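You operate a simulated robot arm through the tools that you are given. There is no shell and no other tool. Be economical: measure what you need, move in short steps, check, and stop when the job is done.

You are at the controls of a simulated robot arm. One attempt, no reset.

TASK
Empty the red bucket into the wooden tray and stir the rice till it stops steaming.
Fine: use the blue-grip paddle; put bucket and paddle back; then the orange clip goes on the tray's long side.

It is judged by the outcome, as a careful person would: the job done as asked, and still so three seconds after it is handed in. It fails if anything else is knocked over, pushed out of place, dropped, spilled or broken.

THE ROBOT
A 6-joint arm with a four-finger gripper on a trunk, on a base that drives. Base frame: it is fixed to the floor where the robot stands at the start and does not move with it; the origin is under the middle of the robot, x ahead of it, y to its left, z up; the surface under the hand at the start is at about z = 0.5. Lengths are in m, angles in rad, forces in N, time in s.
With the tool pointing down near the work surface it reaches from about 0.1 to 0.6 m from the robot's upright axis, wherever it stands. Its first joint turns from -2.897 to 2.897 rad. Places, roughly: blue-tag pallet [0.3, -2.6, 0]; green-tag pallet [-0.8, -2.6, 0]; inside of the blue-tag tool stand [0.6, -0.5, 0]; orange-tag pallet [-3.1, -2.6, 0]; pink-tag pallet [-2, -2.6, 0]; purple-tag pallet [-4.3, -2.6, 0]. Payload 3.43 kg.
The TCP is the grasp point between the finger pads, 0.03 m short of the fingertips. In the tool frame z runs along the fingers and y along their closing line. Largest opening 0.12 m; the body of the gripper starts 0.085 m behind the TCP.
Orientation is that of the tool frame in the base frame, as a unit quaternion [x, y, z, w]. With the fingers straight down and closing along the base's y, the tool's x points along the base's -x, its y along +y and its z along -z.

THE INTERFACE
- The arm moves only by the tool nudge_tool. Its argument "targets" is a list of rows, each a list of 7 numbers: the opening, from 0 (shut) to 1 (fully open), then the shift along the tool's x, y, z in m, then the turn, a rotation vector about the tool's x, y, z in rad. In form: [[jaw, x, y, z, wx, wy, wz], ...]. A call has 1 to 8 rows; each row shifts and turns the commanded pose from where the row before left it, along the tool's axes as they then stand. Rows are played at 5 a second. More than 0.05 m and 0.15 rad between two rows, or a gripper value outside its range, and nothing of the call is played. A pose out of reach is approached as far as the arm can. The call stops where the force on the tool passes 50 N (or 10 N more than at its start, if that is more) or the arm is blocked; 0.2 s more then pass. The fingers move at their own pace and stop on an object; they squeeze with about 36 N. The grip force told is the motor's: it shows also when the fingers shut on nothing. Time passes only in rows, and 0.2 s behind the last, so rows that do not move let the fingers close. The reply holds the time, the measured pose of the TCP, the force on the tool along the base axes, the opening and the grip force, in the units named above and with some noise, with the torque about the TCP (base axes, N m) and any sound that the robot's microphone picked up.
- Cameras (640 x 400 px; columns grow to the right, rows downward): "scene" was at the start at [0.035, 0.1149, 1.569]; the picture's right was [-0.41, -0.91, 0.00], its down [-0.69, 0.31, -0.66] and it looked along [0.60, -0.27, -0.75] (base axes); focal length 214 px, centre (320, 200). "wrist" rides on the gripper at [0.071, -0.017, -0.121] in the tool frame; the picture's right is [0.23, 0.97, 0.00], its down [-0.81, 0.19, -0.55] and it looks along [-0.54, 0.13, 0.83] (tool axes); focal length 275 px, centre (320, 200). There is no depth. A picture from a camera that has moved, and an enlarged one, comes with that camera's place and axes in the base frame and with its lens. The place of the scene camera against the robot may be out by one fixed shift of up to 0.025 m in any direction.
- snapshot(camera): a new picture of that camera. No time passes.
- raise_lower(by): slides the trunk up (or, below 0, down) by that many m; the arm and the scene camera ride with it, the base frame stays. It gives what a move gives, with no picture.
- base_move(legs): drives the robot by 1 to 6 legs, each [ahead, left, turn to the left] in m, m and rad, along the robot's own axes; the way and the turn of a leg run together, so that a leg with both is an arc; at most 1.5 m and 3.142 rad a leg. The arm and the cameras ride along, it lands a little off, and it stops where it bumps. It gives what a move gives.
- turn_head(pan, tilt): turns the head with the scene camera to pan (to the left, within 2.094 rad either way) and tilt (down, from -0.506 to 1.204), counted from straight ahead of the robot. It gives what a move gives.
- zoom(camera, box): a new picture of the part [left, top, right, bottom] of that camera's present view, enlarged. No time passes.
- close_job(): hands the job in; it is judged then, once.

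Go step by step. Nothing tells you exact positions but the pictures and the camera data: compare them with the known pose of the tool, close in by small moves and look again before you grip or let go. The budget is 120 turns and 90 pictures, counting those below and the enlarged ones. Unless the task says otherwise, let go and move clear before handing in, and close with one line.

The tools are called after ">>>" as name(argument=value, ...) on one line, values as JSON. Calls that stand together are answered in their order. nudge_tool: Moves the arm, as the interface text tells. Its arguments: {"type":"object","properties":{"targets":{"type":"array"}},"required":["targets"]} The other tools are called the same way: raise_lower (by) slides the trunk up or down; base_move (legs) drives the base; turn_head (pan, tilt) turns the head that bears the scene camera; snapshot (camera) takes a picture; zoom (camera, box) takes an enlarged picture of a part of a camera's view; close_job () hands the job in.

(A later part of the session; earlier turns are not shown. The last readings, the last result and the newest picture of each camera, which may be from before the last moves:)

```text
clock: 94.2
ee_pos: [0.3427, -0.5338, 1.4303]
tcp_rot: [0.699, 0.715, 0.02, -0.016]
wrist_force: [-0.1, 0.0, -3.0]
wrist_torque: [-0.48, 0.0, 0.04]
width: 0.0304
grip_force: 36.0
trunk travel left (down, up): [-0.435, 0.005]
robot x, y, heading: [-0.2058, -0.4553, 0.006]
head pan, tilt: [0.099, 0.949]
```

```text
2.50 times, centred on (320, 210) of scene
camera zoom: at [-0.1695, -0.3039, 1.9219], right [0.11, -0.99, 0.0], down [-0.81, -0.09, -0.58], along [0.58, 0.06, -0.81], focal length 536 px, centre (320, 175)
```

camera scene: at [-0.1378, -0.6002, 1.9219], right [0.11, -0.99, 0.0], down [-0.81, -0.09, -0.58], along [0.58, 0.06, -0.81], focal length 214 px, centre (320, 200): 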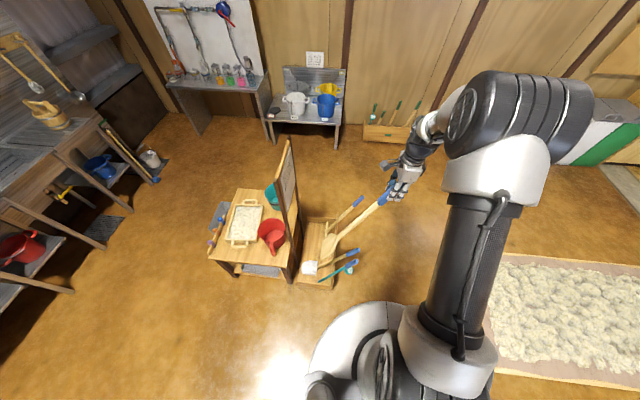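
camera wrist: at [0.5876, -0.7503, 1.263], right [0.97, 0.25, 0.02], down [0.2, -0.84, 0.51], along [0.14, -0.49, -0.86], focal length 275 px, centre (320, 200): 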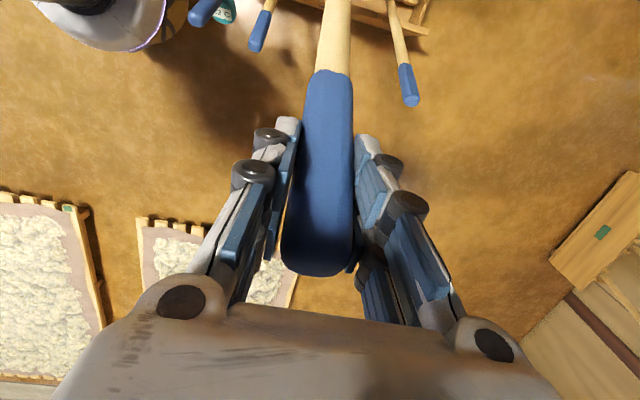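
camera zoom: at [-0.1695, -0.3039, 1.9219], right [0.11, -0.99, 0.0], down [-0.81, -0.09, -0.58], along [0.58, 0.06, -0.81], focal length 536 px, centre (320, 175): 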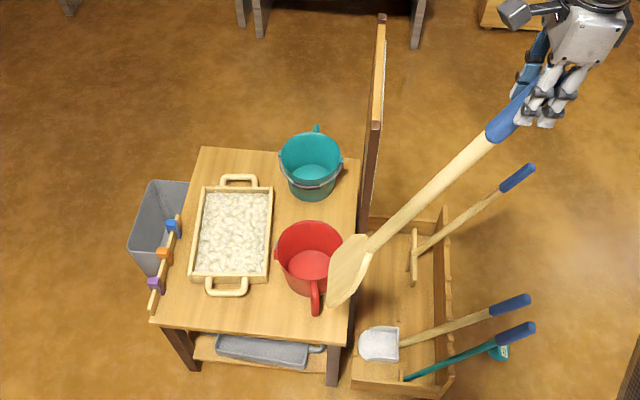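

Good clearance now. Continue left so the blade lines up with the tray.

>>> base_move(legs=[[0, 0.27, 0], [0.19, 0, 0]])

>>> zoom(camera="scene", box=[200, 150, 440, 310])

```text
clock: 97.3
ee_pos: [0.5351, -0.2693, 1.4289]
tcp_rot: [0.702, 0.711, 0.021, -0.017]
wrist_force: [0.5, 0.3, -4.3]
wrist_torque: [-0.48, 0.0, -0.02]
width: 0.0304
grip_force: 35.9
trunk travel left (down, up): [-0.435, 0.005]
robot x, y, heading: [-0.0126, -0.1924, 0.0]
head pan, tilt: [0.099, 0.949]
```

```text
2.50 times, centred on (320, 230) of scene
camera zoom: at [0.0242, -0.0359, 1.9219], right [0.1, -1.0, 0.0], down [-0.81, -0.08, -0.58], along [0.58, 0.06, -0.81], focal length 536 px, centre (320, 125)
```

zoom: 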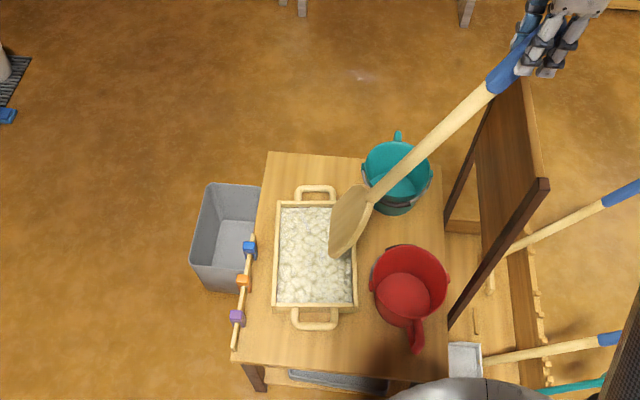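

The blade is nearly over the tray: tip ≈ (0.54, −0.02, 0.69). Move it to the tray middle and descend partway.

>>> nudge_tool(targets=[[0, 0.025, 0.025, 0, 0, 0, 0], [0, 0.02, 0.025, 0, 0, 0, 0], [0, 0, 0, 0.03, 0, 0, 0], [0, 0, 0, 0.03, 0, 0, 0], [0, 0, 0, 0.02, 0, 0, 0], [0, 0, 0, 0, 0, 0, 0]])

>>> zoom(camera="scene", box=[260, 180, 380, 290])

```text
clock: 98.7
ee_pos: [0.583, -0.222, 1.3523]
tcp_rot: [0.702, 0.712, 0.021, -0.016]
wrist_force: [-0.9, 0.5, -3.0]
wrist_torque: [-0.49, 0.03, 0.01]
width: 0.0305
grip_force: 35.9
trunk travel left (down, up): [-0.435, 0.005]
robot x, y, heading: [-0.0147, -0.1902, -0.009]
head pan, tilt: [0.099, 0.949]
```

```text
3.64 times, centred on (320, 235) of scene
camera zoom: at [0.0233, -0.0359, 1.9219], right [0.1, -1.0, 0.0], down [-0.81, -0.08, -0.58], along [0.58, 0.06, -0.81], focal length 780 px, centre (320, 73)
```

zoom: 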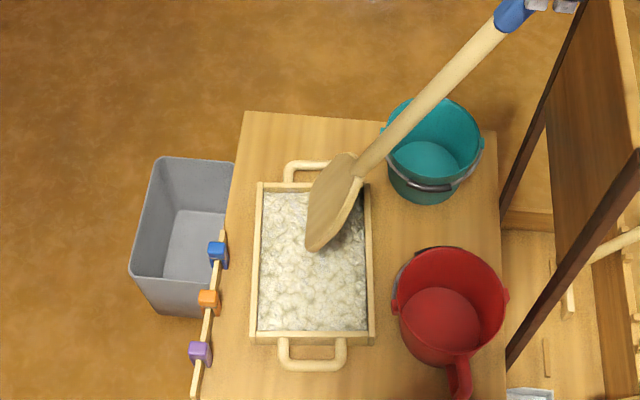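

Tip ≈ (0.59, 0.03, 0.62), centred over the rice. Lower slowly into the rice.

>>> nudge_tool(targets=[[0, 0, 0, 0.03, 0, 0, 0], [0, 0, 0, 0.025, 0, 0, 0], [0, 0, 0, 0.015, 0, 0, 0], [0, 0, 0, 0, 0, 0, 0]])

>>> zoom(camera="scene", box=[260, 180, 380, 290])

```text
clock: 99.7
ee_pos: [0.5839, -0.2166, 1.2826]
tcp_rot: [0.702, 0.712, 0.021, -0.016]
wrist_force: [-0.5, -0.5, -4.2]
wrist_torque: [-0.47, 0.01, -0.02]
width: 0.0302
grip_force: 36.2
trunk travel left (down, up): [-0.435, 0.005]
robot x, y, heading: [-0.0129, -0.1877, 0.001]
head pan, tilt: [0.099, 0.949]
```

```text
3.64 times, centred on (320, 235) of scene
camera zoom: at [0.0234, -0.036, 1.9219], right [0.1, -1.0, 0.0], down [-0.81, -0.08, -0.58], along [0.58, 0.06, -0.81], focal length 780 px, centre (320, 73)
```

zoom: 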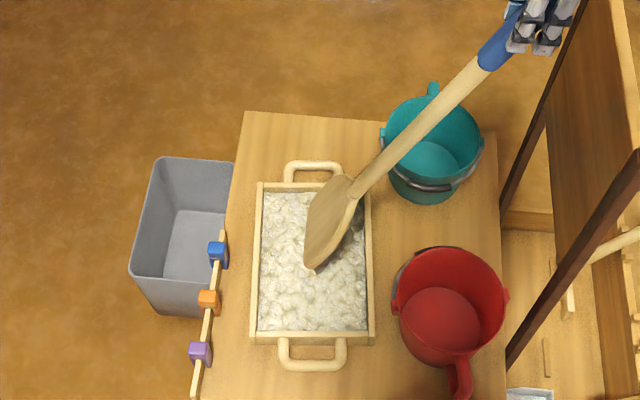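

Almost at the rice. Lower in small steps watching force.

>>> nudge_tool(targets=[[0, 0, 0, 0.008, 0, 0, 0], [0, 0, 0, 0.006, 0, 0, 0], [0, 0, 0, 0.004, 0, 0, 0], [0, 0, 0, 0, 0, 0, 0]])

>>> zoom(camera="scene", box=[280, 200, 360, 275])

```text
clock: 100.7
ee_pos: [0.5845, -0.2156, 1.2635]
tcp_rot: [0.702, 0.712, 0.021, -0.016]
wrist_force: [0.4, -0.4, -2.7]
wrist_torque: [-0.5, 0.01, 0.02]
width: 0.0304
grip_force: 35.8
trunk travel left (down, up): [-0.435, 0.005]
robot x, y, heading: [-0.0101, -0.1909, 0.0]
head pan, tilt: [0.099, 0.949]
```

```text
5.33 times, centred on (320, 238) of scene
camera zoom: at [0.0236, -0.036, 1.9219], right [0.1, -1.0, 0.0], down [-0.81, -0.08, -0.58], along [0.58, 0.06, -0.81], focal length 1144 px, centre (320, 0)
```

zoom: 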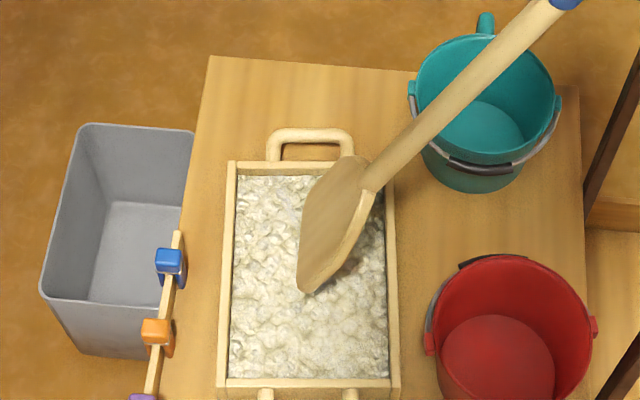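

No contact yet; lower further in small steps.

>>> nudge_tool(targets=[[0, 0, 0, 0.008, 0, 0, 0], [0, 0, 0, 0.007, 0, 0, 0], [0, 0, 0, 0.005, 0, 0, 0], [0, 0, 0, 0, 0, 0, 0]])

>>> zoom(camera="scene", box=[280, 200, 360, 275])

```text
clock: 101.7
ee_pos: [0.5849, -0.2137, 1.2435]
tcp_rot: [0.701, 0.712, 0.022, -0.015]
wrist_force: [0.8, 0.0, -4.0]
wrist_torque: [-0.45, 0.01, -0.02]
width: 0.0304
grip_force: 35.7
trunk travel left (down, up): [-0.435, 0.005]
robot x, y, heading: [-0.0147, -0.1901, -0.003]
head pan, tilt: [0.099, 0.949]
```

```text
5.33 times, centred on (320, 238) of scene
camera zoom: at [0.0237, -0.036, 1.9219], right [0.1, -1.0, 0.0], down [-0.81, -0.08, -0.58], along [0.58, 0.06, -0.81], focal length 1144 px, centre (320, 0)
```

zoom: 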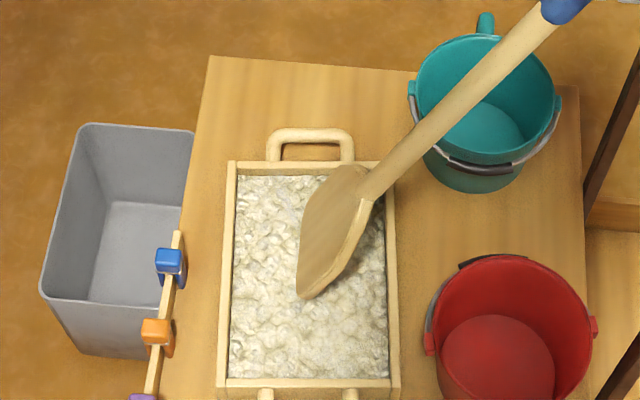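

The tip now appears to be in the rice. Stir with gentle loops and check force and appearance.

>>> nudge_tool(targets=[[0, 0.03, 0, 0.004, 0, 0, 0], [0, 0, 0.035, 0, 0, 0, 0], [0, 0, 0.035, 0, 0, 0, 0], [0, -0.03, 0, 0, 0, 0, 0], [0, -0.03, 0, 0, 0, 0, 0], [0, 0, -0.045, 0, 0, 0, 0], [0, 0, -0.045, 0, 0, 0, 0], [0, 0, -0.04, 0, 0, 0, 0]])

>>> nudge_tool(targets=[[0, 0.03, 0, 0, 0, 0, 0], [0, 0.03, 0, 0, 0, 0, 0], [0, 0, 0.04, 0, 0, 0, 0], [0, 0, 0.045, 0, 0, 0, 0], [0, 0, 0.045, 0, 0, 0, 0], [0, -0.03, 0, 0, 0, 0, 0], [0, -0.03, 0, 0, 0, 0, 0], [0, 0.03, -0.03, 0, 0, 0, 0]])

>>> zoom(camera="scene", box=[280, 200, 360, 275])

```text
clock: 103.5
ee_pos: [0.5201, -0.2421, 1.2365]
tcp_rot: [0.702, 0.712, 0.022, -0.017]
wrist_force: [0.0, 0.6, -2.2]
wrist_torque: [-0.48, -0.05, -0.04]
width: 0.0302
grip_force: 36.4
trunk travel left (down, up): [-0.435, 0.005]
robot x, y, heading: [-0.0126, -0.1884, -0.003]
head pan, tilt: [0.099, 0.949]
```

```text
clock: 105.3
ee_pos: [0.6196, -0.207, 1.2428]
tcp_rot: [0.702, 0.712, 0.02, -0.015]
wrist_force: [-2.0, 1.0, -3.3]
wrist_torque: [-0.51, -0.02, -0.01]
width: 0.0303
grip_force: 36.9
trunk travel left (down, up): [-0.435, 0.005]
robot x, y, heading: [-0.0138, -0.1898, -0.003]
head pan, tilt: [0.099, 0.949]
```

```text
5.33 times, centred on (320, 238) of scene
camera zoom: at [0.02, -0.0317, 1.9217], right [0.1, -1.0, 0.0], down [-0.81, -0.08, -0.58], along [0.58, 0.06, -0.81], focal length 1144 px, centre (320, 0)
```

zoom: 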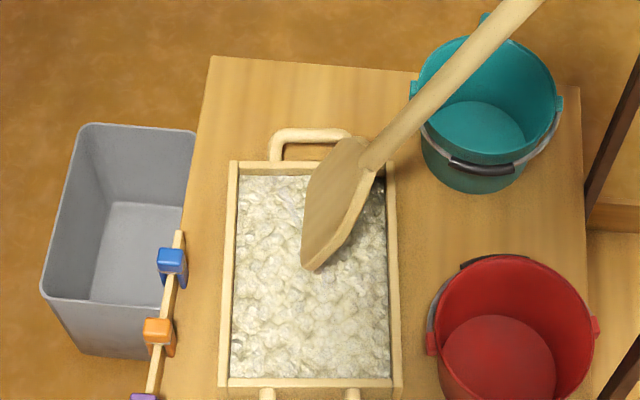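

The rice surface has changed under the paddle. Lower a touch and stir more over the whole tray.

>>> nudge_tool(targets=[[0, -0.02, 0.01, 0.006, 0, 0, 0], [0, -0.02, -0.04, 0.003, 0, 0, 0], [0, 0, -0.045, 0, 0, 0, 0], [0, 0, -0.045, 0, 0, 0, 0], [0, 0.04, 0, 0, 0, 0, 0], [0, 0.03, 0.02, 0, 0, 0, 0], [0, 0, 0.045, 0, 0, 0, 0], [0, 0, 0.045, 0, 0, 0, 0]])

>>> zoom(camera="scene", box=[280, 200, 360, 275])

```text
clock: 107.1
ee_pos: [0.6126, -0.1813, 1.2305]
tcp_rot: [0.702, 0.712, 0.019, -0.018]
wrist_force: [0.3, -0.8, -3.8]
wrist_torque: [-0.49, 0.03, 0.0]
width: 0.0306
grip_force: 36.0
trunk travel left (down, up): [-0.435, 0.005]
robot x, y, heading: [-0.0123, -0.1869, -0.002]
head pan, tilt: [0.099, 0.949]
```

```text
5.33 times, centred on (320, 238) of scene
camera zoom: at [0.0262, -0.0351, 1.9217], right [0.1, -1.0, 0.0], down [-0.81, -0.08, -0.58], along [0.58, 0.06, -0.81], focal length 1144 px, centre (320, 0)
```

zoom: 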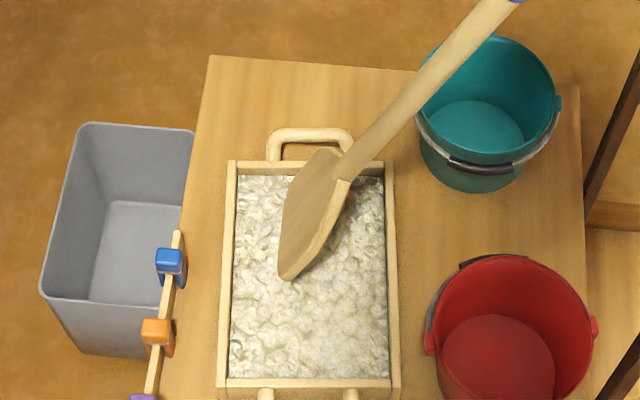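

I'll probe downward gently to find the tray floor, so I know the blade really is in the rice.

>>> nudge_tool(targets=[[0, -0.01, -0.02, 0.005, 0, 0, 0], [0, 0, 0, 0.005, 0, 0, 0], [0, 0, 0, 0.004, 0, 0, 0], [0, 0, 0, 0, 0, 0, 0]])

```text
clock: 108.1
ee_pos: [0.5936, -0.1927, 1.2188]
tcp_rot: [0.702, 0.712, 0.022, -0.017]
wrist_force: [-0.8, -0.7, -4.2]
wrist_torque: [-0.48, -0.01, 0.01]
width: 0.0304
grip_force: 35.6
trunk travel left (down, up): [-0.435, 0.005]
robot x, y, heading: [-0.0142, -0.1921, -0.001]
head pan, tilt: [0.099, 0.949]
```

>>> nudge_tool(targets=[[0, 0, 0, 0.005, 0, 0, 0], [0, 0, 0, 0.004, 0, 0, 0], [0, 0, 0, 0.004, 0, 0, 0], [0, 0, 0, 0, 0, 0, 0]])

>>> zoom(camera="scene", box=[280, 200, 360, 275])

```text
clock: 109.1
ee_pos: [0.5948, -0.1912, 1.2057]
tcp_rot: [0.702, 0.712, 0.021, -0.017]
wrist_force: [-0.2, -0.5, -2.6]
wrist_torque: [-0.51, -0.01, 0.0]
width: 0.0305
grip_force: 35.4
trunk travel left (down, up): [-0.435, 0.005]
robot x, y, heading: [-0.0146, -0.1901, -0.004]
head pan, tilt: [0.099, 0.949]
```

```text
5.33 times, centred on (320, 238) of scene
camera zoom: at [0.0237, -0.036, 1.9219], right [0.1, -1.0, 0.0], down [-0.81, -0.08, -0.58], along [0.58, 0.06, -0.81], focal length 1144 px, centre (320, 0)
```

zoom: 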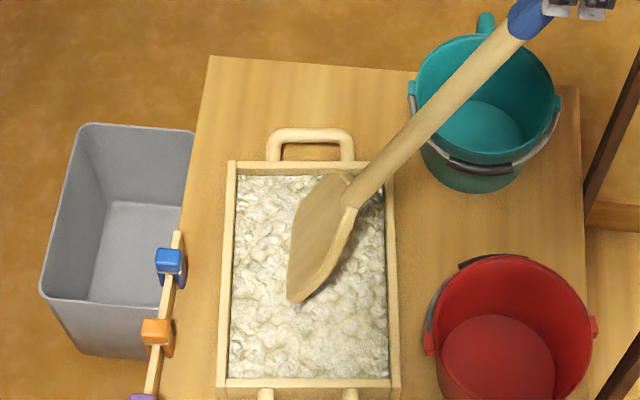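

Not yet on the floor. Continue probing.

>>> nudge_tool(targets=[[0, 0, 0, 0.006, 0, 0, 0], [0, 0, 0, 0.005, 0, 0, 0], [0, 0, 0, 0.005, 0, 0, 0], [0, 0, 0, 0, 0, 0, 0]])

>>> nudge_tool(targets=[[0, 0, 0, 0.004, 0, 0, 0], [0, 0, 0, 0.004, 0, 0, 0], [0, 0, 0, 0, 0, 0, 0]])

```text
clock: 110.1
ee_pos: [0.593, -0.1916, 1.1893]
tcp_rot: [0.702, 0.712, 0.02, -0.016]
wrist_force: [-0.4, 1.3, -3.8]
wrist_torque: [-0.44, 0.04, -0.01]
width: 0.0306
grip_force: 36.5
trunk travel left (down, up): [-0.435, 0.005]
robot x, y, heading: [-0.0153, -0.1923, 0.002]
head pan, tilt: [0.099, 0.949]
```

```text
clock: 110.9
ee_pos: [0.5934, -0.1909, 1.18]
tcp_rot: [0.701, 0.712, 0.02, -0.016]
wrist_force: [-0.4, 0.5, -3.8]
wrist_torque: [-0.48, -0.02, 0.0]
width: 0.0305
grip_force: 35.8
trunk travel left (down, up): [-0.435, 0.005]
robot x, y, heading: [-0.0134, -0.191, -0.001]
head pan, tilt: [0.099, 0.949]
```

>>> zoom(camera="scene", box=[280, 200, 360, 275])

```text
5.33 times, centred on (320, 238) of scene
camera zoom: at [0.0237, -0.036, 1.9219], right [0.1, -1.0, 0.0], down [-0.81, -0.08, -0.58], along [0.58, 0.06, -0.81], focal length 1144 px, centre (320, 0)
```

zoom: 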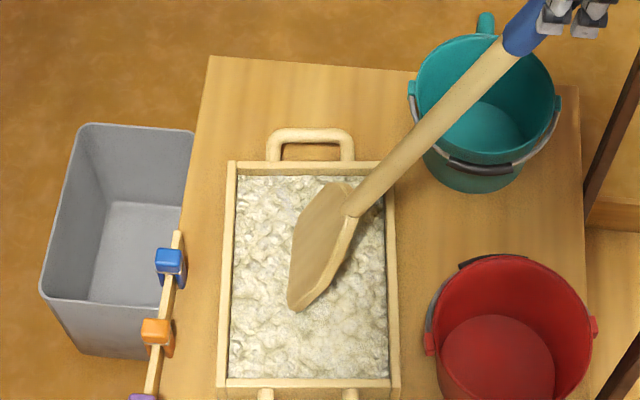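

The visible blade has shortened: the tip is now in the rice. Slightly deeper, then stir in loops.

>>> nudge_tool(targets=[[0, 0, 0, 0.005, 0, 0, 0], [0, 0.02, 0.03, 0.003, 0, 0, 0], [0, 0, 0.04, 0, 0, 0, 0], [0, -0.035, 0, 0, 0, 0, 0], [0, -0.035, 0, 0, 0, 0, 0], [0, 0, -0.045, 0, 0, 0, 0], [0, 0, -0.045, 0, 0, 0, 0], [0, 0, -0.045, 0, 0, 0, 0]])

>>> nudge_tool(targets=[[0, 0.035, 0, 0, 0, 0, 0], [0, 0.035, 0, 0, 0, 0, 0], [0, 0, 0.045, 0, 0, 0, 0], [0, 0, 0.045, 0, 0, 0, 0], [0, 0, 0.045, 0, 0, 0, 0], [0, -0.035, 0, 0, 0, 0, 0], [0, -0.035, -0.02, 0, 0, 0, 0], [0, 0, -0.045, 0, 0, 0, 0]])

>>> zoom(camera="scene", box=[280, 200, 360, 275])

```text
clock: 112.7
ee_pos: [0.5266, -0.2379, 1.1684]
tcp_rot: [0.702, 0.711, 0.022, -0.015]
wrist_force: [-1.0, -0.4, -3.1]
wrist_torque: [-0.43, -0.06, -0.06]
width: 0.0306
grip_force: 36.1
trunk travel left (down, up): [-0.435, 0.005]
robot x, y, heading: [-0.0112, -0.1886, -0.004]
head pan, tilt: [0.099, 0.949]
```

```text
clock: 114.5
ee_pos: [0.5969, -0.2391, 1.1723]
tcp_rot: [0.702, 0.711, 0.023, -0.015]
wrist_force: [0.0, -0.1, -2.9]
wrist_torque: [-0.47, -0.08, -0.06]
width: 0.0305
grip_force: 36.4
trunk travel left (down, up): [-0.435, 0.005]
robot x, y, heading: [-0.0153, -0.1871, 0.001]
head pan, tilt: [0.099, 0.949]
```

```text
5.33 times, centred on (320, 238) of scene
camera zoom: at [0.0209, -0.0352, 1.922], right [0.1, -1.0, 0.0], down [-0.81, -0.08, -0.58], along [0.58, 0.06, -0.81], focal length 1144 px, centre (320, 0)
```

zoom: 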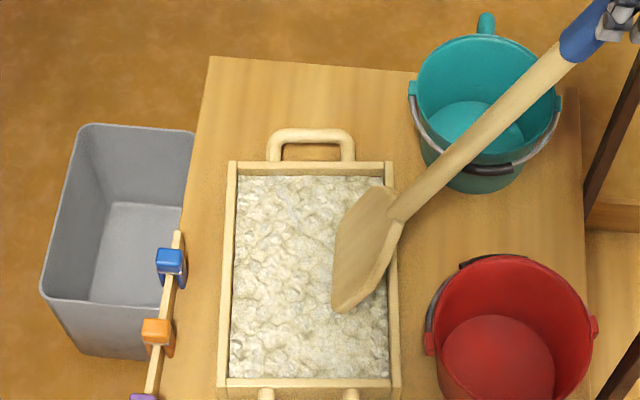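

Continue stirring more loops, staying away from the right wall.

>>> nudge_tool(targets=[[0, 0.03, -0.035, 0, 0, 0, 0], [0, 0.035, -0.02, 0, 0, 0, 0], [0, 0.01, 0.045, 0, 0, 0, 0], [0, 0, 0.045, 0, 0, 0, 0], [0, 0, 0.04, 0, 0, 0, 0], [0, -0.035, 0, 0, 0, 0, 0], [0, -0.025, -0.04, 0, 0, 0, 0], [0, 0, -0.045, 0, 0, 0, 0]])

>>> nudge_tool(targets=[[0, 0, -0.045, 0, 0, 0, 0], [0, 0.03, 0, 0.003, 0, 0, 0], [0, 0.035, 0.02, 0, 0, 0, 0], [0, 0, 0.045, 0, 0, 0, 0], [0, 0, 0.045, 0, 0, 0, 0], [0, -0.03, 0.02, 0, 0, 0, 0], [0, -0.03, -0.03, 0, 0, 0, 0], [0, 0, -0.045, 0, 0, 0, 0]])

>>> nudge_tool(targets=[[0, 0.03, -0.03, 0, 0, 0, 0], [0, 0.03, 0.03, 0, 0, 0, 0], [0, 0, 0.045, 0, 0, 0, 0], [0, -0.03, 0.03, 0, 0, 0, 0], [0, -0.03, -0.03, 0, 0, 0, 0], [0, 0, -0.045, 0, 0, 0, 0], [0, 0.03, -0.03, 0, 0, 0, 0], [0, 0.03, 0.04, 0, 0, 0, 0]])

>>> zoom(camera="scene", box=[280, 200, 360, 275])

```text
clock: 116.3
ee_pos: [0.5887, -0.2249, 1.1722]
tcp_rot: [0.701, 0.712, 0.022, -0.015]
wrist_force: [1.3, -0.2, -1.4]
wrist_torque: [-0.43, -0.08, -0.04]
width: 0.0307
grip_force: 35.7
trunk travel left (down, up): [-0.435, 0.005]
robot x, y, heading: [-0.0118, -0.1866, -0.0]
head pan, tilt: [0.099, 0.949]
```

```text
clock: 118.1
ee_pos: [0.5939, -0.219, 1.172]
tcp_rot: [0.702, 0.712, 0.021, -0.015]
wrist_force: [0.4, -0.2, -2.9]
wrist_torque: [-0.45, -0.1, -0.05]
width: 0.0306
grip_force: 36.5
trunk travel left (down, up): [-0.435, 0.005]
robot x, y, heading: [-0.0129, -0.1896, 0.001]
head pan, tilt: [0.099, 0.949]
```

```text
clock: 119.9
ee_pos: [0.6089, -0.1571, 1.17]
tcp_rot: [0.702, 0.712, 0.019, -0.017]
wrist_force: [0.7, -0.7, -4.4]
wrist_torque: [-0.45, 0.09, 0.02]
width: 0.0304
grip_force: 36.0
trunk travel left (down, up): [-0.435, 0.005]
robot x, y, heading: [-0.0116, -0.1917, -0.008]
head pan, tilt: [0.099, 0.949]
```

```text
5.33 times, centred on (320, 238) of scene
camera zoom: at [0.0274, -0.0347, 1.9216], right [0.1, -1.0, 0.0], down [-0.81, -0.08, -0.58], along [0.58, 0.06, -0.81], focal length 1144 px, centre (320, 0)
```

zoom: 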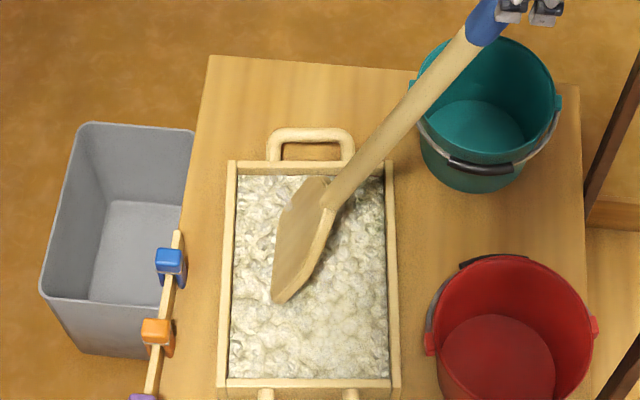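

Check for steam with a wider view.

>>> zoom(camera="scene", box=[240, 130, 400, 280])

```text
2.67 times, centred on (320, 205) of scene
camera zoom: at [0.0274, -0.0347, 1.9216], right [0.1, -1.0, 0.0], down [-0.81, -0.08, -0.58], along [0.58, 0.06, -0.81], focal length 572 px, centre (320, 187)
```

zoom: 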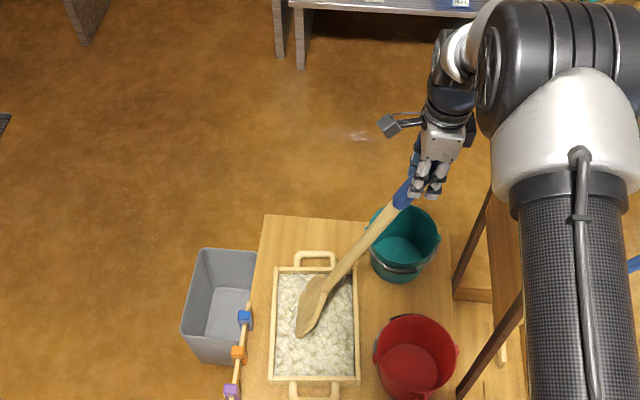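

No steam visible. A few more loops for thoroughness, a little deeper, then lift the paddle out.

>>> nudge_tool(targets=[[0, -0.02, 0.03, 0.004, 0, 0, 0], [0, -0.03, 0, 0.003, 0, 0, 0], [0, -0.01, -0.045, 0, 0, 0, 0], [0, 0, -0.045, 0, 0, 0, 0], [0, 0, -0.04, 0, 0, 0, 0], [0, 0.035, 0, 0, 0, 0, 0], [0, 0.025, 0.04, 0, 0, 0, 0], [0, 0, 0.045, 0, 0, 0, 0]])

>>> nudge_tool(targets=[[0, 0, 0.035, 0, 0, 0, 0], [0, -0.035, 0, 0, 0, 0, 0], [0, -0.025, -0.04, 0, 0, 0, 0], [0, 0, -0.045, 0, 0, 0, 0], [0, 0.03, -0.03, 0, 0, 0, 0], [0, 0.03, 0.03, 0, 0, 0, 0], [0, -0.03, 0.035, 0, 0, 0, 0], [0, 0, -0.03, 0, 0, 0, 0]])

>>> nudge_tool(targets=[[0, 0.03, 0.04, 0, 0, 0, 0], [0, -0.03, 0.03, 0, 0, 0, 0], [0, -0.03, -0.03, 0, 0, 0, 0], [0, 0, -0.045, 0, 0, 0, 0], [0, 0, -0.045, 0, 0, 0, 0], [0, 0.035, 0, 0, 0, 0, 0], [0, 0.025, 0.04, 0, 0, 0, 0], [0, -0.03, 0.02, 0, 0, 0, 0]])

>>> nudge_tool(targets=[[0, 0, 0, -0.01, 0, 0, 0], [0, 0, 0, -0.03, 0, 0, 0], [0, 0, 0, -0.04, 0, 0, 0], [0, 0, 0, -0.045, 0, 0, 0], [0, 0, 0, -0.045, 0, 0, 0], [0, 0, 0, -0.045, 0, 0, 0], [0, 0, -0.02, -0.03, 0, 0, 0], [0, 0, -0.02, 0, 0, 0, 0]])

>>> zoom(camera="scene", box=[240, 130, 400, 280])

```text
clock: 121.7
ee_pos: [0.5921, -0.1592, 1.1627]
tcp_rot: [0.702, 0.711, 0.02, -0.017]
wrist_force: [-0.6, 0.3, -3.7]
wrist_torque: [-0.44, 0.12, 0.06]
width: 0.0308
grip_force: 36.1
trunk travel left (down, up): [-0.435, 0.005]
robot x, y, heading: [-0.0134, -0.1941, 0.002]
head pan, tilt: [0.099, 0.949]
```

```text
clock: 123.5
ee_pos: [0.5465, -0.188, 1.1627]
tcp_rot: [0.701, 0.712, 0.021, -0.014]
wrist_force: [-0.2, 0.6, -3.6]
wrist_torque: [-0.47, -0.03, -0.01]
width: 0.0304
grip_force: 35.7
trunk travel left (down, up): [-0.435, 0.005]
robot x, y, heading: [-0.013, -0.1922, -0.005]
head pan, tilt: [0.099, 0.949]
```

```text
clock: 125.3
ee_pos: [0.5591, -0.1939, 1.1609]
tcp_rot: [0.702, 0.712, 0.021, -0.018]
wrist_force: [-0.4, -1.2, -3.8]
wrist_torque: [-0.42, 0.04, 0.02]
width: 0.0307
grip_force: 35.9
trunk travel left (down, up): [-0.435, 0.005]
robot x, y, heading: [-0.0102, -0.1857, -0.0]
head pan, tilt: [0.099, 0.949]
```

```text
clock: 127.1
ee_pos: [0.5163, -0.2043, 1.4095]
tcp_rot: [0.702, 0.712, 0.021, -0.016]
wrist_force: [0.0, -0.4, -2.4]
wrist_torque: [-0.45, 0.05, 0.0]
width: 0.0307
grip_force: 36.0
trunk travel left (down, up): [-0.435, 0.005]
robot x, y, heading: [-0.0161, -0.1935, -0.002]
head pan, tilt: [0.099, 0.949]
```

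```text
2.67 times, centred on (320, 205) of scene
camera zoom: at [0.0233, -0.036, 1.9219], right [0.1, -1.0, 0.0], down [-0.81, -0.08, -0.58], along [0.58, 0.06, -0.81], focal length 572 px, centre (320, 187)
```

zoom: 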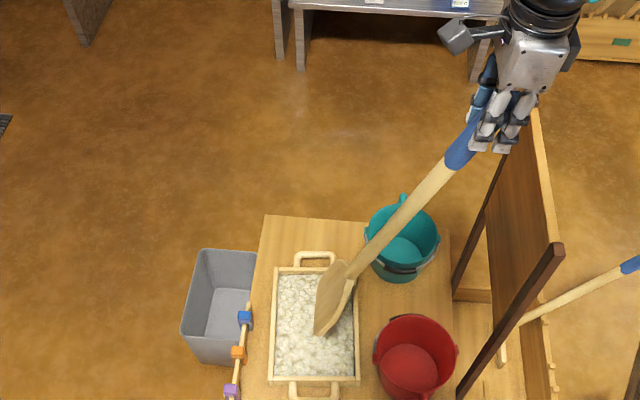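

The paddle is clear and nothing is spilled. Now take it back by the reverse route: back off, right, then forward to the stand.

>>> base_move(legs=[[-0.175, 0, 0], [0, -0.56, 0], [0.19, 0, 0]])

```text
clock: 132.6
ee_pos: [0.5302, -0.778, 1.4088]
tcp_rot: [0.699, 0.714, 0.02, -0.017]
wrist_force: [0.4, 0.0, -3.3]
wrist_torque: [-0.41, 0.01, -0.02]
width: 0.0302
grip_force: 36.2
trunk travel left (down, up): [-0.435, 0.005]
robot x, y, heading: [-0.0006, -0.7673, 0.003]
head pan, tilt: [0.099, 0.949]
```

Positioned near the stand. Move over the paddle's slot (shifted slightly to suit its now steeper tilt) and lower partway.

>>> nudge_tool(targets=[[0, 0.006, 0.039, 0, 0, 0, 0], [0, 0.007, 0.038, 0, 0, 0, 0], [0, 0, 0, 0.045, 0, 0, 0], [0, 0, 0, 0.045, 0, 0, 0], [0, 0, 0, 0.045, 0, 0, 0], [0, 0, 0, 0.045, 0, 0, 0], [0, 0, 0, 0, 0, 0, 0]])

>>> zoom(camera="scene", box=[230, 150, 430, 310])

```text
clock: 134.2
ee_pos: [0.6072, -0.7536, 1.2314]
tcp_rot: [0.699, 0.714, 0.021, -0.016]
wrist_force: [-0.2, -0.3, -3.4]
wrist_torque: [-0.41, 0.01, -0.02]
width: 0.0307
grip_force: 36.0
trunk travel left (down, up): [-0.435, 0.005]
robot x, y, heading: [0.0012, -0.7695, -0.001]
head pan, tilt: [0.099, 0.949]
```

```text
2.50 times, centred on (330, 230) of scene
camera zoom: at [0.034, -0.6138, 1.922], right [0.1, -0.99, 0.0], down [-0.81, -0.08, -0.58], along [0.58, 0.06, -0.81], focal length 536 px, centre (295, 125)
```

zoom: 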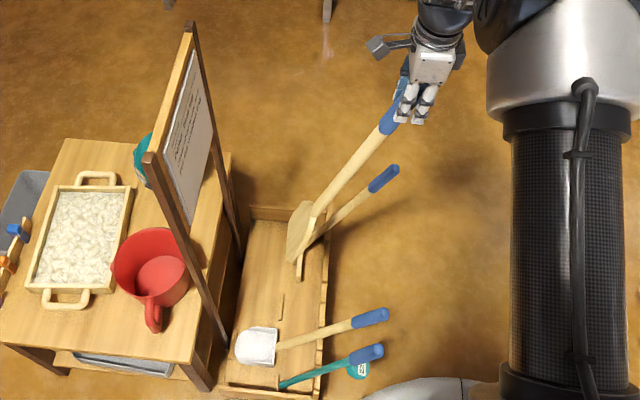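

The slot and its little stop-cleat (≈ (0.62, −0.51)) are visible; the tip should land on the near side of it. Lower with the trunk, straight down.

>>> nudge_tool(targets=[[0, -0.008, 0, 0, 0, 0, 0], [0, -0.008, 0, 0, 0, 0, 0], [0, 0, 0, 0, 0, 0, 0]])

>>> raise_lower(by=-0.33)

>>> zoom(camera="scene", box=[260, 150, 460, 350])

```text
clock: 135.0
ee_pos: [0.6086, -0.7704, 1.2296]
tcp_rot: [0.7, 0.714, 0.02, -0.017]
wrist_force: [-0.6, 0.1, -4.2]
wrist_torque: [-0.4, 0.02, 0.0]
width: 0.0303
grip_force: 35.6
trunk travel left (down, up): [-0.435, 0.005]
robot x, y, heading: [0.0013, -0.7672, 0.007]
head pan, tilt: [0.099, 0.949]
```

```text
clock: 138.3
ee_pos: [0.6078, -0.7709, 0.9006]
tcp_rot: [0.7, 0.714, 0.021, -0.016]
wrist_force: [-0.3, -0.1, -3.9]
wrist_torque: [-0.39, 0.01, 0.0]
width: 0.0306
grip_force: 36.2
trunk travel left (down, up): [-0.105, 0.335]
robot x, y, heading: [0.0008, -0.7709, 0.006]
head pan, tilt: [0.099, 0.949]
```

```text
2.00 times, centred on (360, 250) of scene
camera zoom: at [0.0346, -0.6137, 1.592], right [0.1, -0.99, 0.0], down [-0.81, -0.08, -0.58], along [0.58, 0.06, -0.81], focal length 429 px, centre (240, 100)
```

zoom: 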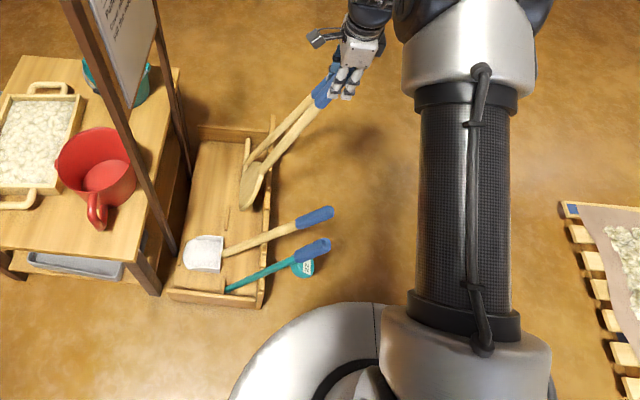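

The blade is inside the stand, near its rail side. Continue down slowly watching forces.

>>> raise_lower(by=-0.1)

>>> nudge_tool(targets=[[0, 0, 0, 0.03, 0, 0, 0], [0, 0, 0, 0.03, 0, 0, 0], [0, 0, 0, 0.02, 0, 0, 0], [0, 0, 0, 0.01, 0, 0, 0], [0, 0, 0, 0, 0, 0, 0]])

>>> zoom(camera="scene", box=[290, 150, 410, 270])

```text
clock: 139.6
ee_pos: [0.6076, -0.7699, 0.8009]
tcp_rot: [0.7, 0.714, 0.021, -0.016]
wrist_force: [0.0, -1.0, -3.0]
wrist_torque: [-0.38, 0.0, 0.0]
width: 0.0303
grip_force: 36.0
trunk travel left (down, up): [-0.005, 0.435]
robot x, y, heading: [-0.001, -0.7689, 0.006]
head pan, tilt: [0.099, 0.949]
```

```text
clock: 140.8
ee_pos: [0.6067, -0.7664, 0.709]
tcp_rot: [0.7, 0.714, 0.021, -0.016]
wrist_force: [-0.9, 0.1, -2.6]
wrist_torque: [-0.43, 0.05, 0.03]
width: 0.0304
grip_force: 35.9
trunk travel left (down, up): [-0.005, 0.435]
robot x, y, heading: [-0.0017, -0.7686, 0.001]
head pan, tilt: [0.099, 0.949]
```

```text
3.33 times, centred on (350, 210) of scene
camera zoom: at [0.0347, -0.6137, 1.4919], right [0.1, -0.99, 0.0], down [-0.81, -0.08, -0.58], along [0.58, 0.06, -0.81], focal length 715 px, centre (220, 167)
```

zoom: 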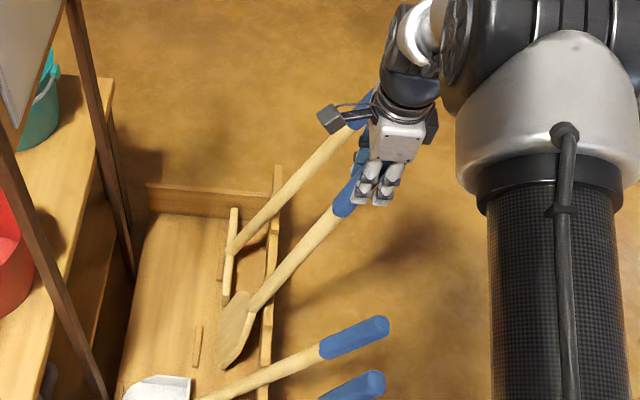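

The blade is between cleat and rail, close to the stand floor. Lower in small steps until it touches.

>>> nudge_tool(targets=[[0, 0, 0, 0.008, 0, 0, 0], [0, 0, 0, 0.008, 0, 0, 0], [0, 0, 0, 0.006, 0, 0, 0], [0, 0, 0, 0, 0, 0, 0]])

```text
clock: 141.8
ee_pos: [0.6087, -0.7641, 0.6888]
tcp_rot: [0.7, 0.714, 0.021, -0.015]
wrist_force: [-0.6, -1.4, 8.4]
wrist_torque: [0.25, 0.53, 0.19]
width: 0.0302
grip_force: 36.1
trunk travel left (down, up): [-0.005, 0.435]
robot x, y, heading: [-0.0006, -0.7746, -0.001]
head pan, tilt: [0.099, 0.949]
```

Touching the stand floor. Ease the handle toward the rail slightly, then release.

>>> nudge_tool(targets=[[0, -0.008, 0, 0, 0, 0, 0], [0, -0.008, 0, 0, 0, 0, 0], [0, 0, 0, 0, 0, 0, 0]])

```text
clock: 142.6
ee_pos: [0.6088, -0.7796, 0.6872]
tcp_rot: [0.699, 0.714, 0.021, -0.017]
wrist_force: [-1.0, 3.4, -3.1]
wrist_torque: [0.78, 0.27, 0.1]
width: 0.0304
grip_force: 35.9
trunk travel left (down, up): [-0.005, 0.435]
robot x, y, heading: [0.0026, -0.7675, 0.002]
head pan, tilt: [0.099, 0.949]
```

The shaft is now bearing on the rail. Release and withdraw upward.

>>> nudge_tool(targets=[[0.27, 0, 0, 0, 0, 0, 0], [0.32, 0, 0, 0, 0, 0, 0], [0.45, 0, 0, 0, 0, 0, 0], [0.55, 0, 0, 0, 0, 0, 0], [0.55, 0, 0, 0, 0, 0, 0]])

>>> snapshot(camera="wrist")

```text
clock: 143.8
ee_pos: [0.6089, -0.7812, 0.6875]
tcp_rot: [0.7, 0.714, 0.021, -0.017]
wrist_force: [0.8, -0.3, 0.4]
wrist_torque: [-0.01, 0.0, -0.02]
width: 0.0659
grip_force: 0.1
trunk travel left (down, up): [-0.005, 0.435]
robot x, y, heading: [-0.0035, -0.7711, 0.005]
head pan, tilt: [0.099, 0.949]
```

```text
8 pictures are left
camera wrist: at [0.5899, -0.7149, 0.8127], right [0.97, 0.25, 0.02], down [0.21, -0.83, 0.51], along [0.14, -0.49, -0.86], focal length 275 px, centre (320, 200)
```

wrist: 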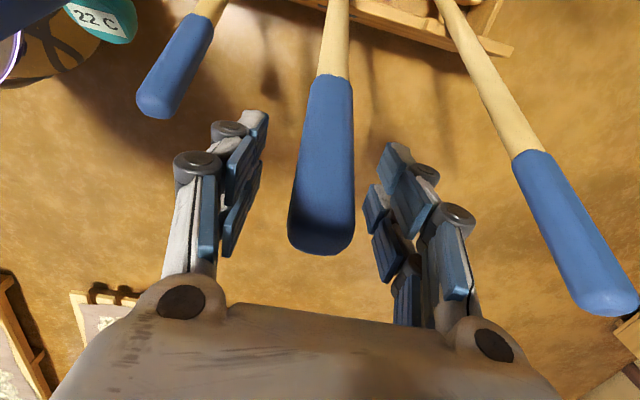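

The paddle leans in its slot like before. Withdraw upward, raise, and drive back to the table front for the clip.

>>> nudge_tool(targets=[[0.55, 0, 0, -0.03, 0, 0, 0], [0.55, 0, 0, -0.045, 0, 0, 0], [0.55, 0, 0, -0.045, 0, 0, 0], [0.55, 0, 0, -0.04, 0, 0, 0], [0.55, 0, -0.03, -0.03, 0, 0, 0], [0.55, 0, -0.04, 0, 0, 0, 0]])

>>> raise_lower(by=0.4)

>>> base_move(legs=[[-0.19, 0, 0], [0, 0.82, 0]])

```text
clock: 145.2
ee_pos: [0.5399, -0.7911, 0.8797]
tcp_rot: [0.701, 0.713, 0.021, -0.015]
wrist_force: [-0.5, 0.7, -0.2]
wrist_torque: [-0.02, -0.02, -0.01]
width: 0.0663
grip_force: 0.1
trunk travel left (down, up): [-0.005, 0.435]
robot x, y, heading: [-0.0029, -0.7697, 0.004]
head pan, tilt: [0.099, 0.949]
```

```text
clock: 149.0
ee_pos: [0.54, -0.7901, 1.2775]
tcp_rot: [0.699, 0.714, 0.021, -0.016]
wrist_force: [-0.6, -0.2, -0.1]
wrist_torque: [-0.01, -0.01, -0.02]
width: 0.0661
grip_force: 0.0
trunk travel left (down, up): [-0.405, 0.035]
robot x, y, heading: [-0.0031, -0.7668, 0.005]
head pan, tilt: [0.099, 0.949]
```

```text
clock: 154.7
ee_pos: [0.3443, 0.0594, 1.2787]
tcp_rot: [0.697, 0.716, 0.021, -0.016]
wrist_force: [0.6, 0.0, -0.9]
wrist_torque: [-0.01, -0.01, 0.02]
width: 0.0658
grip_force: 0.0
trunk travel left (down, up): [-0.405, 0.035]
robot x, y, heading: [-0.1968, 0.078, 0.01]
head pan, tilt: [0.099, 0.949]
```

>>> base_move(legs=[[0.19, 0, 0]])

>>> raise_lower(by=-0.4)

>>> nudge_tool(targets=[[0.55, 0.04, -0.01, 0.01, 0, 0, 0], [0.55, 0.04, -0.01, 0.02, 0, 0, 0], [0.55, 0.04, -0.01, 0.02, 0, 0, 0], [0.55, 0.03, 0, 0.03, 0, 0, 0], [0.55, 0, 0, 0.03, 0, 0, 0], [0.55, 0, 0, 0, 0, 0, 0]])

>>> snapshot(camera="wrist")

```text
clock: 156.2
ee_pos: [0.5326, 0.0627, 1.2769]
tcp_rot: [0.696, 0.717, 0.02, -0.016]
wrist_force: [1.2, 0.4, 0.2]
wrist_torque: [0.01, 0.03, -0.01]
width: 0.0658
grip_force: 0.0
trunk travel left (down, up): [-0.405, 0.035]
robot x, y, heading: [-0.0089, 0.0785, 0.015]
head pan, tilt: [0.099, 0.949]
```

```text
clock: 160.1
ee_pos: [0.5331, 0.0626, 0.8778]
tcp_rot: [0.696, 0.718, 0.02, -0.017]
wrist_force: [-0.7, 0.7, -0.2]
wrist_torque: [0.01, 0.01, -0.01]
width: 0.066
grip_force: 0.1
trunk travel left (down, up): [-0.005, 0.435]
robot x, y, heading: [-0.0076, 0.0786, 0.008]
head pan, tilt: [0.099, 0.949]
```

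```text
clock: 161.4
ee_pos: [0.5005, 0.2169, 0.7764]
tcp_rot: [0.696, 0.717, 0.021, -0.017]
wrist_force: [0.9, -0.3, 0.3]
wrist_torque: [-0.01, 0.0, -0.01]
width: 0.066
grip_force: 0.1
trunk travel left (down, up): [-0.005, 0.435]
robot x, y, heading: [-0.0104, 0.0778, 0.015]
head pan, tilt: [0.099, 0.949]
```

```text
7 pictures are left
camera wrist: at [0.4804, 0.2824, 0.9001], right [0.97, 0.26, 0.02], down [0.21, -0.83, 0.51], along [0.15, -0.49, -0.86], focal length 275 px, centre (320, 200)
```

wrist: 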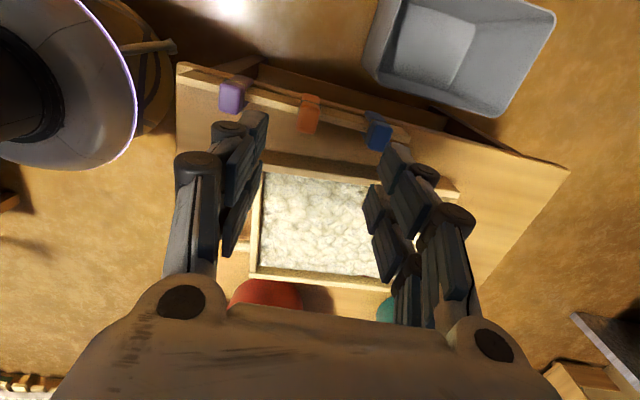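

Clear view and no steam. Zoom on the clips and tray wall.

>>> zoom(camera="wrist", box=[215, 60, 415, 200])

```text
2.86 times, centred on (315, 130) of wrist
camera zoom: at [0.4804, 0.2824, 0.9001], right [0.97, 0.26, 0.02], down [0.21, -0.83, 0.51], along [0.15, -0.49, -0.86], focal length 786 px, centre (334, 400)
```

zoom: 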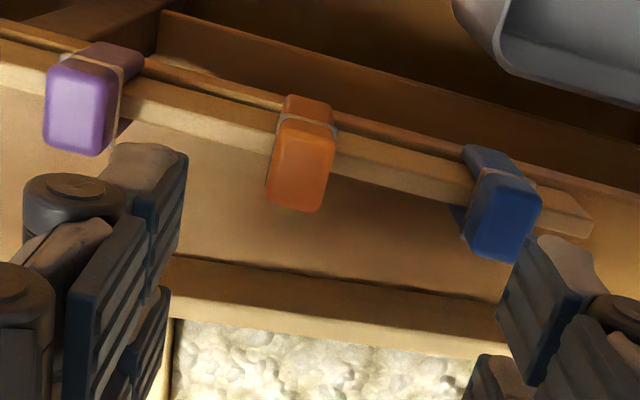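

The orange clip stands on the rail at about (0.495, 0.198), top z ≈ 0.61. Descend with fingers straddling it in x, to z ≈ 0.59.

>>> nudge_tool(targets=[[0.55, -0.015, -0.005, 0, 0, -0.054, 0], [0.55, -0.005, 0, 0.045, 0, 0, 0], [0.55, 0, 0, 0.045, 0, 0, 0], [0.55, 0, 0, 0.045, 0, 0, 0], [0.55, 0, 0, 0, 0, 0, 0]])

>>> snapshot(camera="wrist")

```text
clock: 162.7
ee_pos: [0.4958, 0.1984, 0.6451]
tcp_rot: [0.697, 0.717, 0.002, 0.004]
wrist_force: [0.1, -0.1, -0.8]
wrist_torque: [0.01, 0.01, 0.0]
width: 0.0661
grip_force: 0.1
trunk travel left (down, up): [-0.005, 0.435]
robot x, y, heading: [-0.0085, 0.0835, 0.017]
head pan, tilt: [0.099, 0.949]
```

```text
5 pictures are left
camera wrist: at [0.4748, 0.2696, 0.7655], right [0.97, 0.26, 0.01], down [0.21, -0.8, 0.56], along [0.15, -0.54, -0.83], focal length 275 px, centre (320, 200)
```

wrist: 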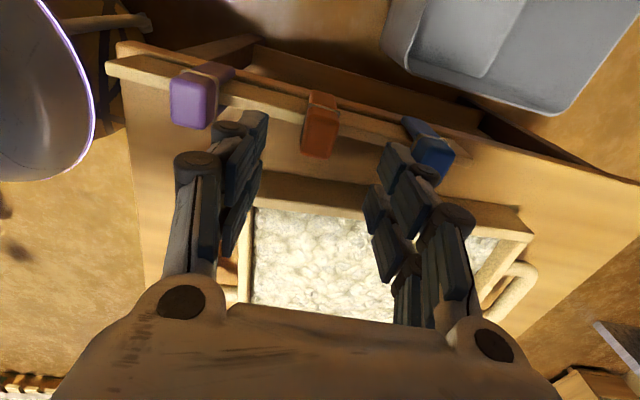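

Clip top ≈ 0.60, rail top ≈ 0.555, so grip at TCP z ≈ 0.60. Descend and close.

>>> nudge_tool(targets=[[0.5, -0.003, 0, 0.02, 0, 0, 0], [0.5, 0, 0, 0.015, 0, 0, 0], [0.5, 0, 0, 0.01, 0, 0, 0], [0.3, 0, 0, 0, 0, 0, 0], [0.1, 0, 0, 0, 0, 0, 0], [0, 0, 0, 0, 0, 0, 0], [0, 0, 0, 0, 0, 0, 0], [0, 0, 0, 0, 0, 0, 0]])

```text
clock: 164.4
ee_pos: [0.4959, 0.1934, 0.5972]
tcp_rot: [0.696, 0.718, 0.002, 0.002]
wrist_force: [0.6, 0.3, -0.8]
wrist_torque: [0.0, 0.03, -0.01]
width: 0.023
grip_force: 36.5
trunk travel left (down, up): [-0.005, 0.435]
robot x, y, heading: [-0.0035, 0.0781, 0.014]
head pan, tilt: [0.099, 0.949]
```

Gripped the clip (23 mm). Pull it straight up off the rail.

>>> nudge_tool(targets=[[0, 0, 0, -0.01, 0, 0, 0], [0, 0, 0, -0.015, 0, 0, 0], [0, 0, 0, -0.02, 0, 0, 0], [0, 0, 0, -0.03, 0, 0, 0], [0, 0, 0, -0.035, 0, 0, 0], [0, 0, 0, 0, 0, 0, 0]])

>>> snapshot(camera="wrist")

```text
clock: 165.8
ee_pos: [0.4945, 0.1947, 0.7065]
tcp_rot: [0.697, 0.717, 0.002, 0.003]
wrist_force: [-0.1, -0.4, -0.3]
wrist_torque: [0.02, 0.01, 0.0]
width: 0.0231
grip_force: 36.2
trunk travel left (down, up): [-0.005, 0.435]
robot x, y, heading: [-0.0082, 0.0799, 0.012]
head pan, tilt: [0.099, 0.949]
```

```text
4 pictures are left
camera wrist: at [0.4746, 0.2656, 0.8279], right [0.97, 0.26, 0.01], down [0.21, -0.8, 0.56], along [0.15, -0.54, -0.83], focal length 275 px, centre (320, 200)
```

wrist: 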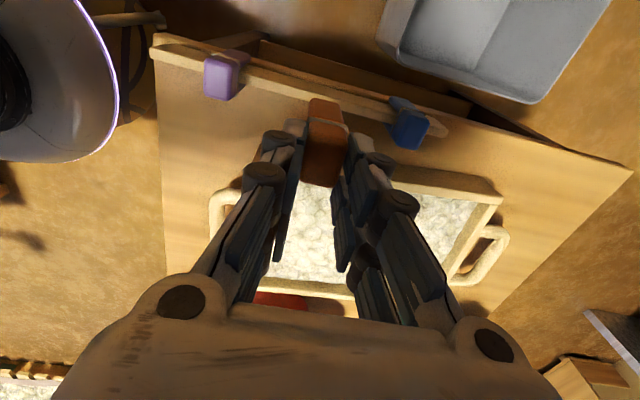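

Clip is held. Zoom on the tray's left long wall to locate it.

>>> zoom(camera="wrist", box=[200, 80, 520, 280])

```text
2.00 times, centred on (360, 180) of wrist
camera zoom: at [0.4746, 0.2656, 0.8279], right [0.97, 0.26, 0.01], down [0.21, -0.8, 0.56], along [0.15, -0.54, -0.83], focal length 551 px, centre (240, 240)
```

zoom: 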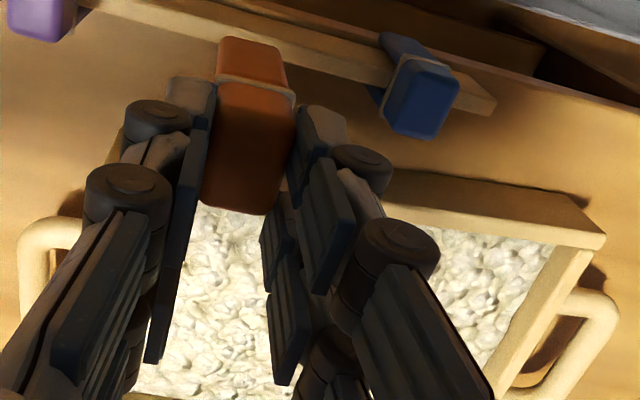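

The wall top runs from about (0.456, 0.115) to (0.735, 0.14), rotated ~0.11 rad. I'll hover the clip just above the wall at x ≈ 0.57, rotated to match.

>>> nudge_tool(targets=[[0, -0.0273, 0.0245, 0, 0, 0, 0], [0, -0.0273, 0.0245, 0, 0, 0, 0], [0, -0.0273, 0.0245, 0, 0, 0, 0], [0, 0, 0, 0.035, 0, 0, -0.045], [0, 0, 0, 0.03, 0, 0, -0.045], [0, 0, 0, 0, 0, 0, 0]])

>>> zoom(camera="wrist", box=[200, 60, 440, 220])

```text
clock: 167.2
ee_pos: [0.574, 0.1118, 0.6442]
tcp_rot: [0.664, 0.748, 0.004, 0.006]
wrist_force: [-2.7, -6.6, 30.7]
wrist_torque: [-0.13, 0.23, 0.04]
width: 0.0232
grip_force: 35.5
trunk travel left (down, up): [-0.005, 0.435]
robot x, y, heading: [-0.0099, 0.0826, 0.011]
head pan, tilt: [0.099, 0.949]
```

```text
2.50 times, centred on (320, 140) of wrist
camera zoom: at [0.5465, 0.182, 0.7652], right [0.94, 0.34, 0.01], down [0.28, -0.78, 0.56], along [0.2, -0.52, -0.83], focal length 688 px, centre (320, 350)
```

zoom: 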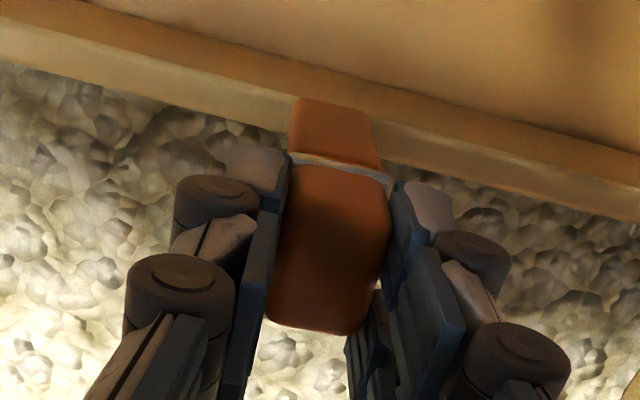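

The clip's outer leg is touching the wall top. From the picture it needs to go ~6 mm outward. Lift, shift, and try pressing down again.

>>> nudge_tool(targets=[[0, 0, 0, -0.012, 0, 0, 0], [0, 0.0065, 0, 0, 0, 0, 0], [0, 0, 0, 0, 0, 0, 0]])

>>> nudge_tool(targets=[[0, 0, 0, 0.006, 0, 0, 0], [0, 0, 0, 0.005, 0, 0, 0], [0, 0, 0, 0.005, 0, 0, 0], [0, 0, 0, 0, 0, 0, 0]])

```text
clock: 168.1
ee_pos: [0.5718, 0.1201, 0.6536]
tcp_rot: [0.664, 0.748, 0.002, 0.002]
wrist_force: [0.3, 0.7, -0.6]
wrist_torque: [0.01, 0.03, -0.04]
width: 0.0229
grip_force: 35.7
trunk travel left (down, up): [-0.005, 0.435]
robot x, y, heading: [-0.0089, 0.0781, 0.016]
head pan, tilt: [0.099, 0.949]
```

```text
clock: 169.1
ee_pos: [0.5707, 0.1197, 0.6379]
tcp_rot: [0.664, 0.747, 0.002, 0.003]
wrist_force: [-0.9, 3.2, -1.0]
wrist_torque: [0.23, 0.03, -0.02]
width: 0.0229
grip_force: 36.0
trunk travel left (down, up): [-0.005, 0.435]
robot x, y, heading: [-0.0068, 0.0785, 0.014]
head pan, tilt: [0.099, 0.949]
```

It's sliding over the wall now with only light side force. Continue down.

>>> nudge_tool(targets=[[0, 0.001, 0, 0.006, 0, 0, 0], [0, 0, 0, 0.007, 0, 0, 0], [0, 0, 0, 0.007, 0, 0, 0], [0, 0, 0, 0, 0, 0, 0]])

```text
clock: 170.1
ee_pos: [0.5716, 0.1204, 0.6168]
tcp_rot: [0.664, 0.748, 0.002, 0.003]
wrist_force: [0.1, 0.4, -0.2]
wrist_torque: [0.0, 0.0, -0.02]
width: 0.0229
grip_force: 36.0
trunk travel left (down, up): [-0.005, 0.435]
robot x, y, heading: [-0.0054, 0.0823, 0.013]
head pan, tilt: [0.099, 0.949]
```

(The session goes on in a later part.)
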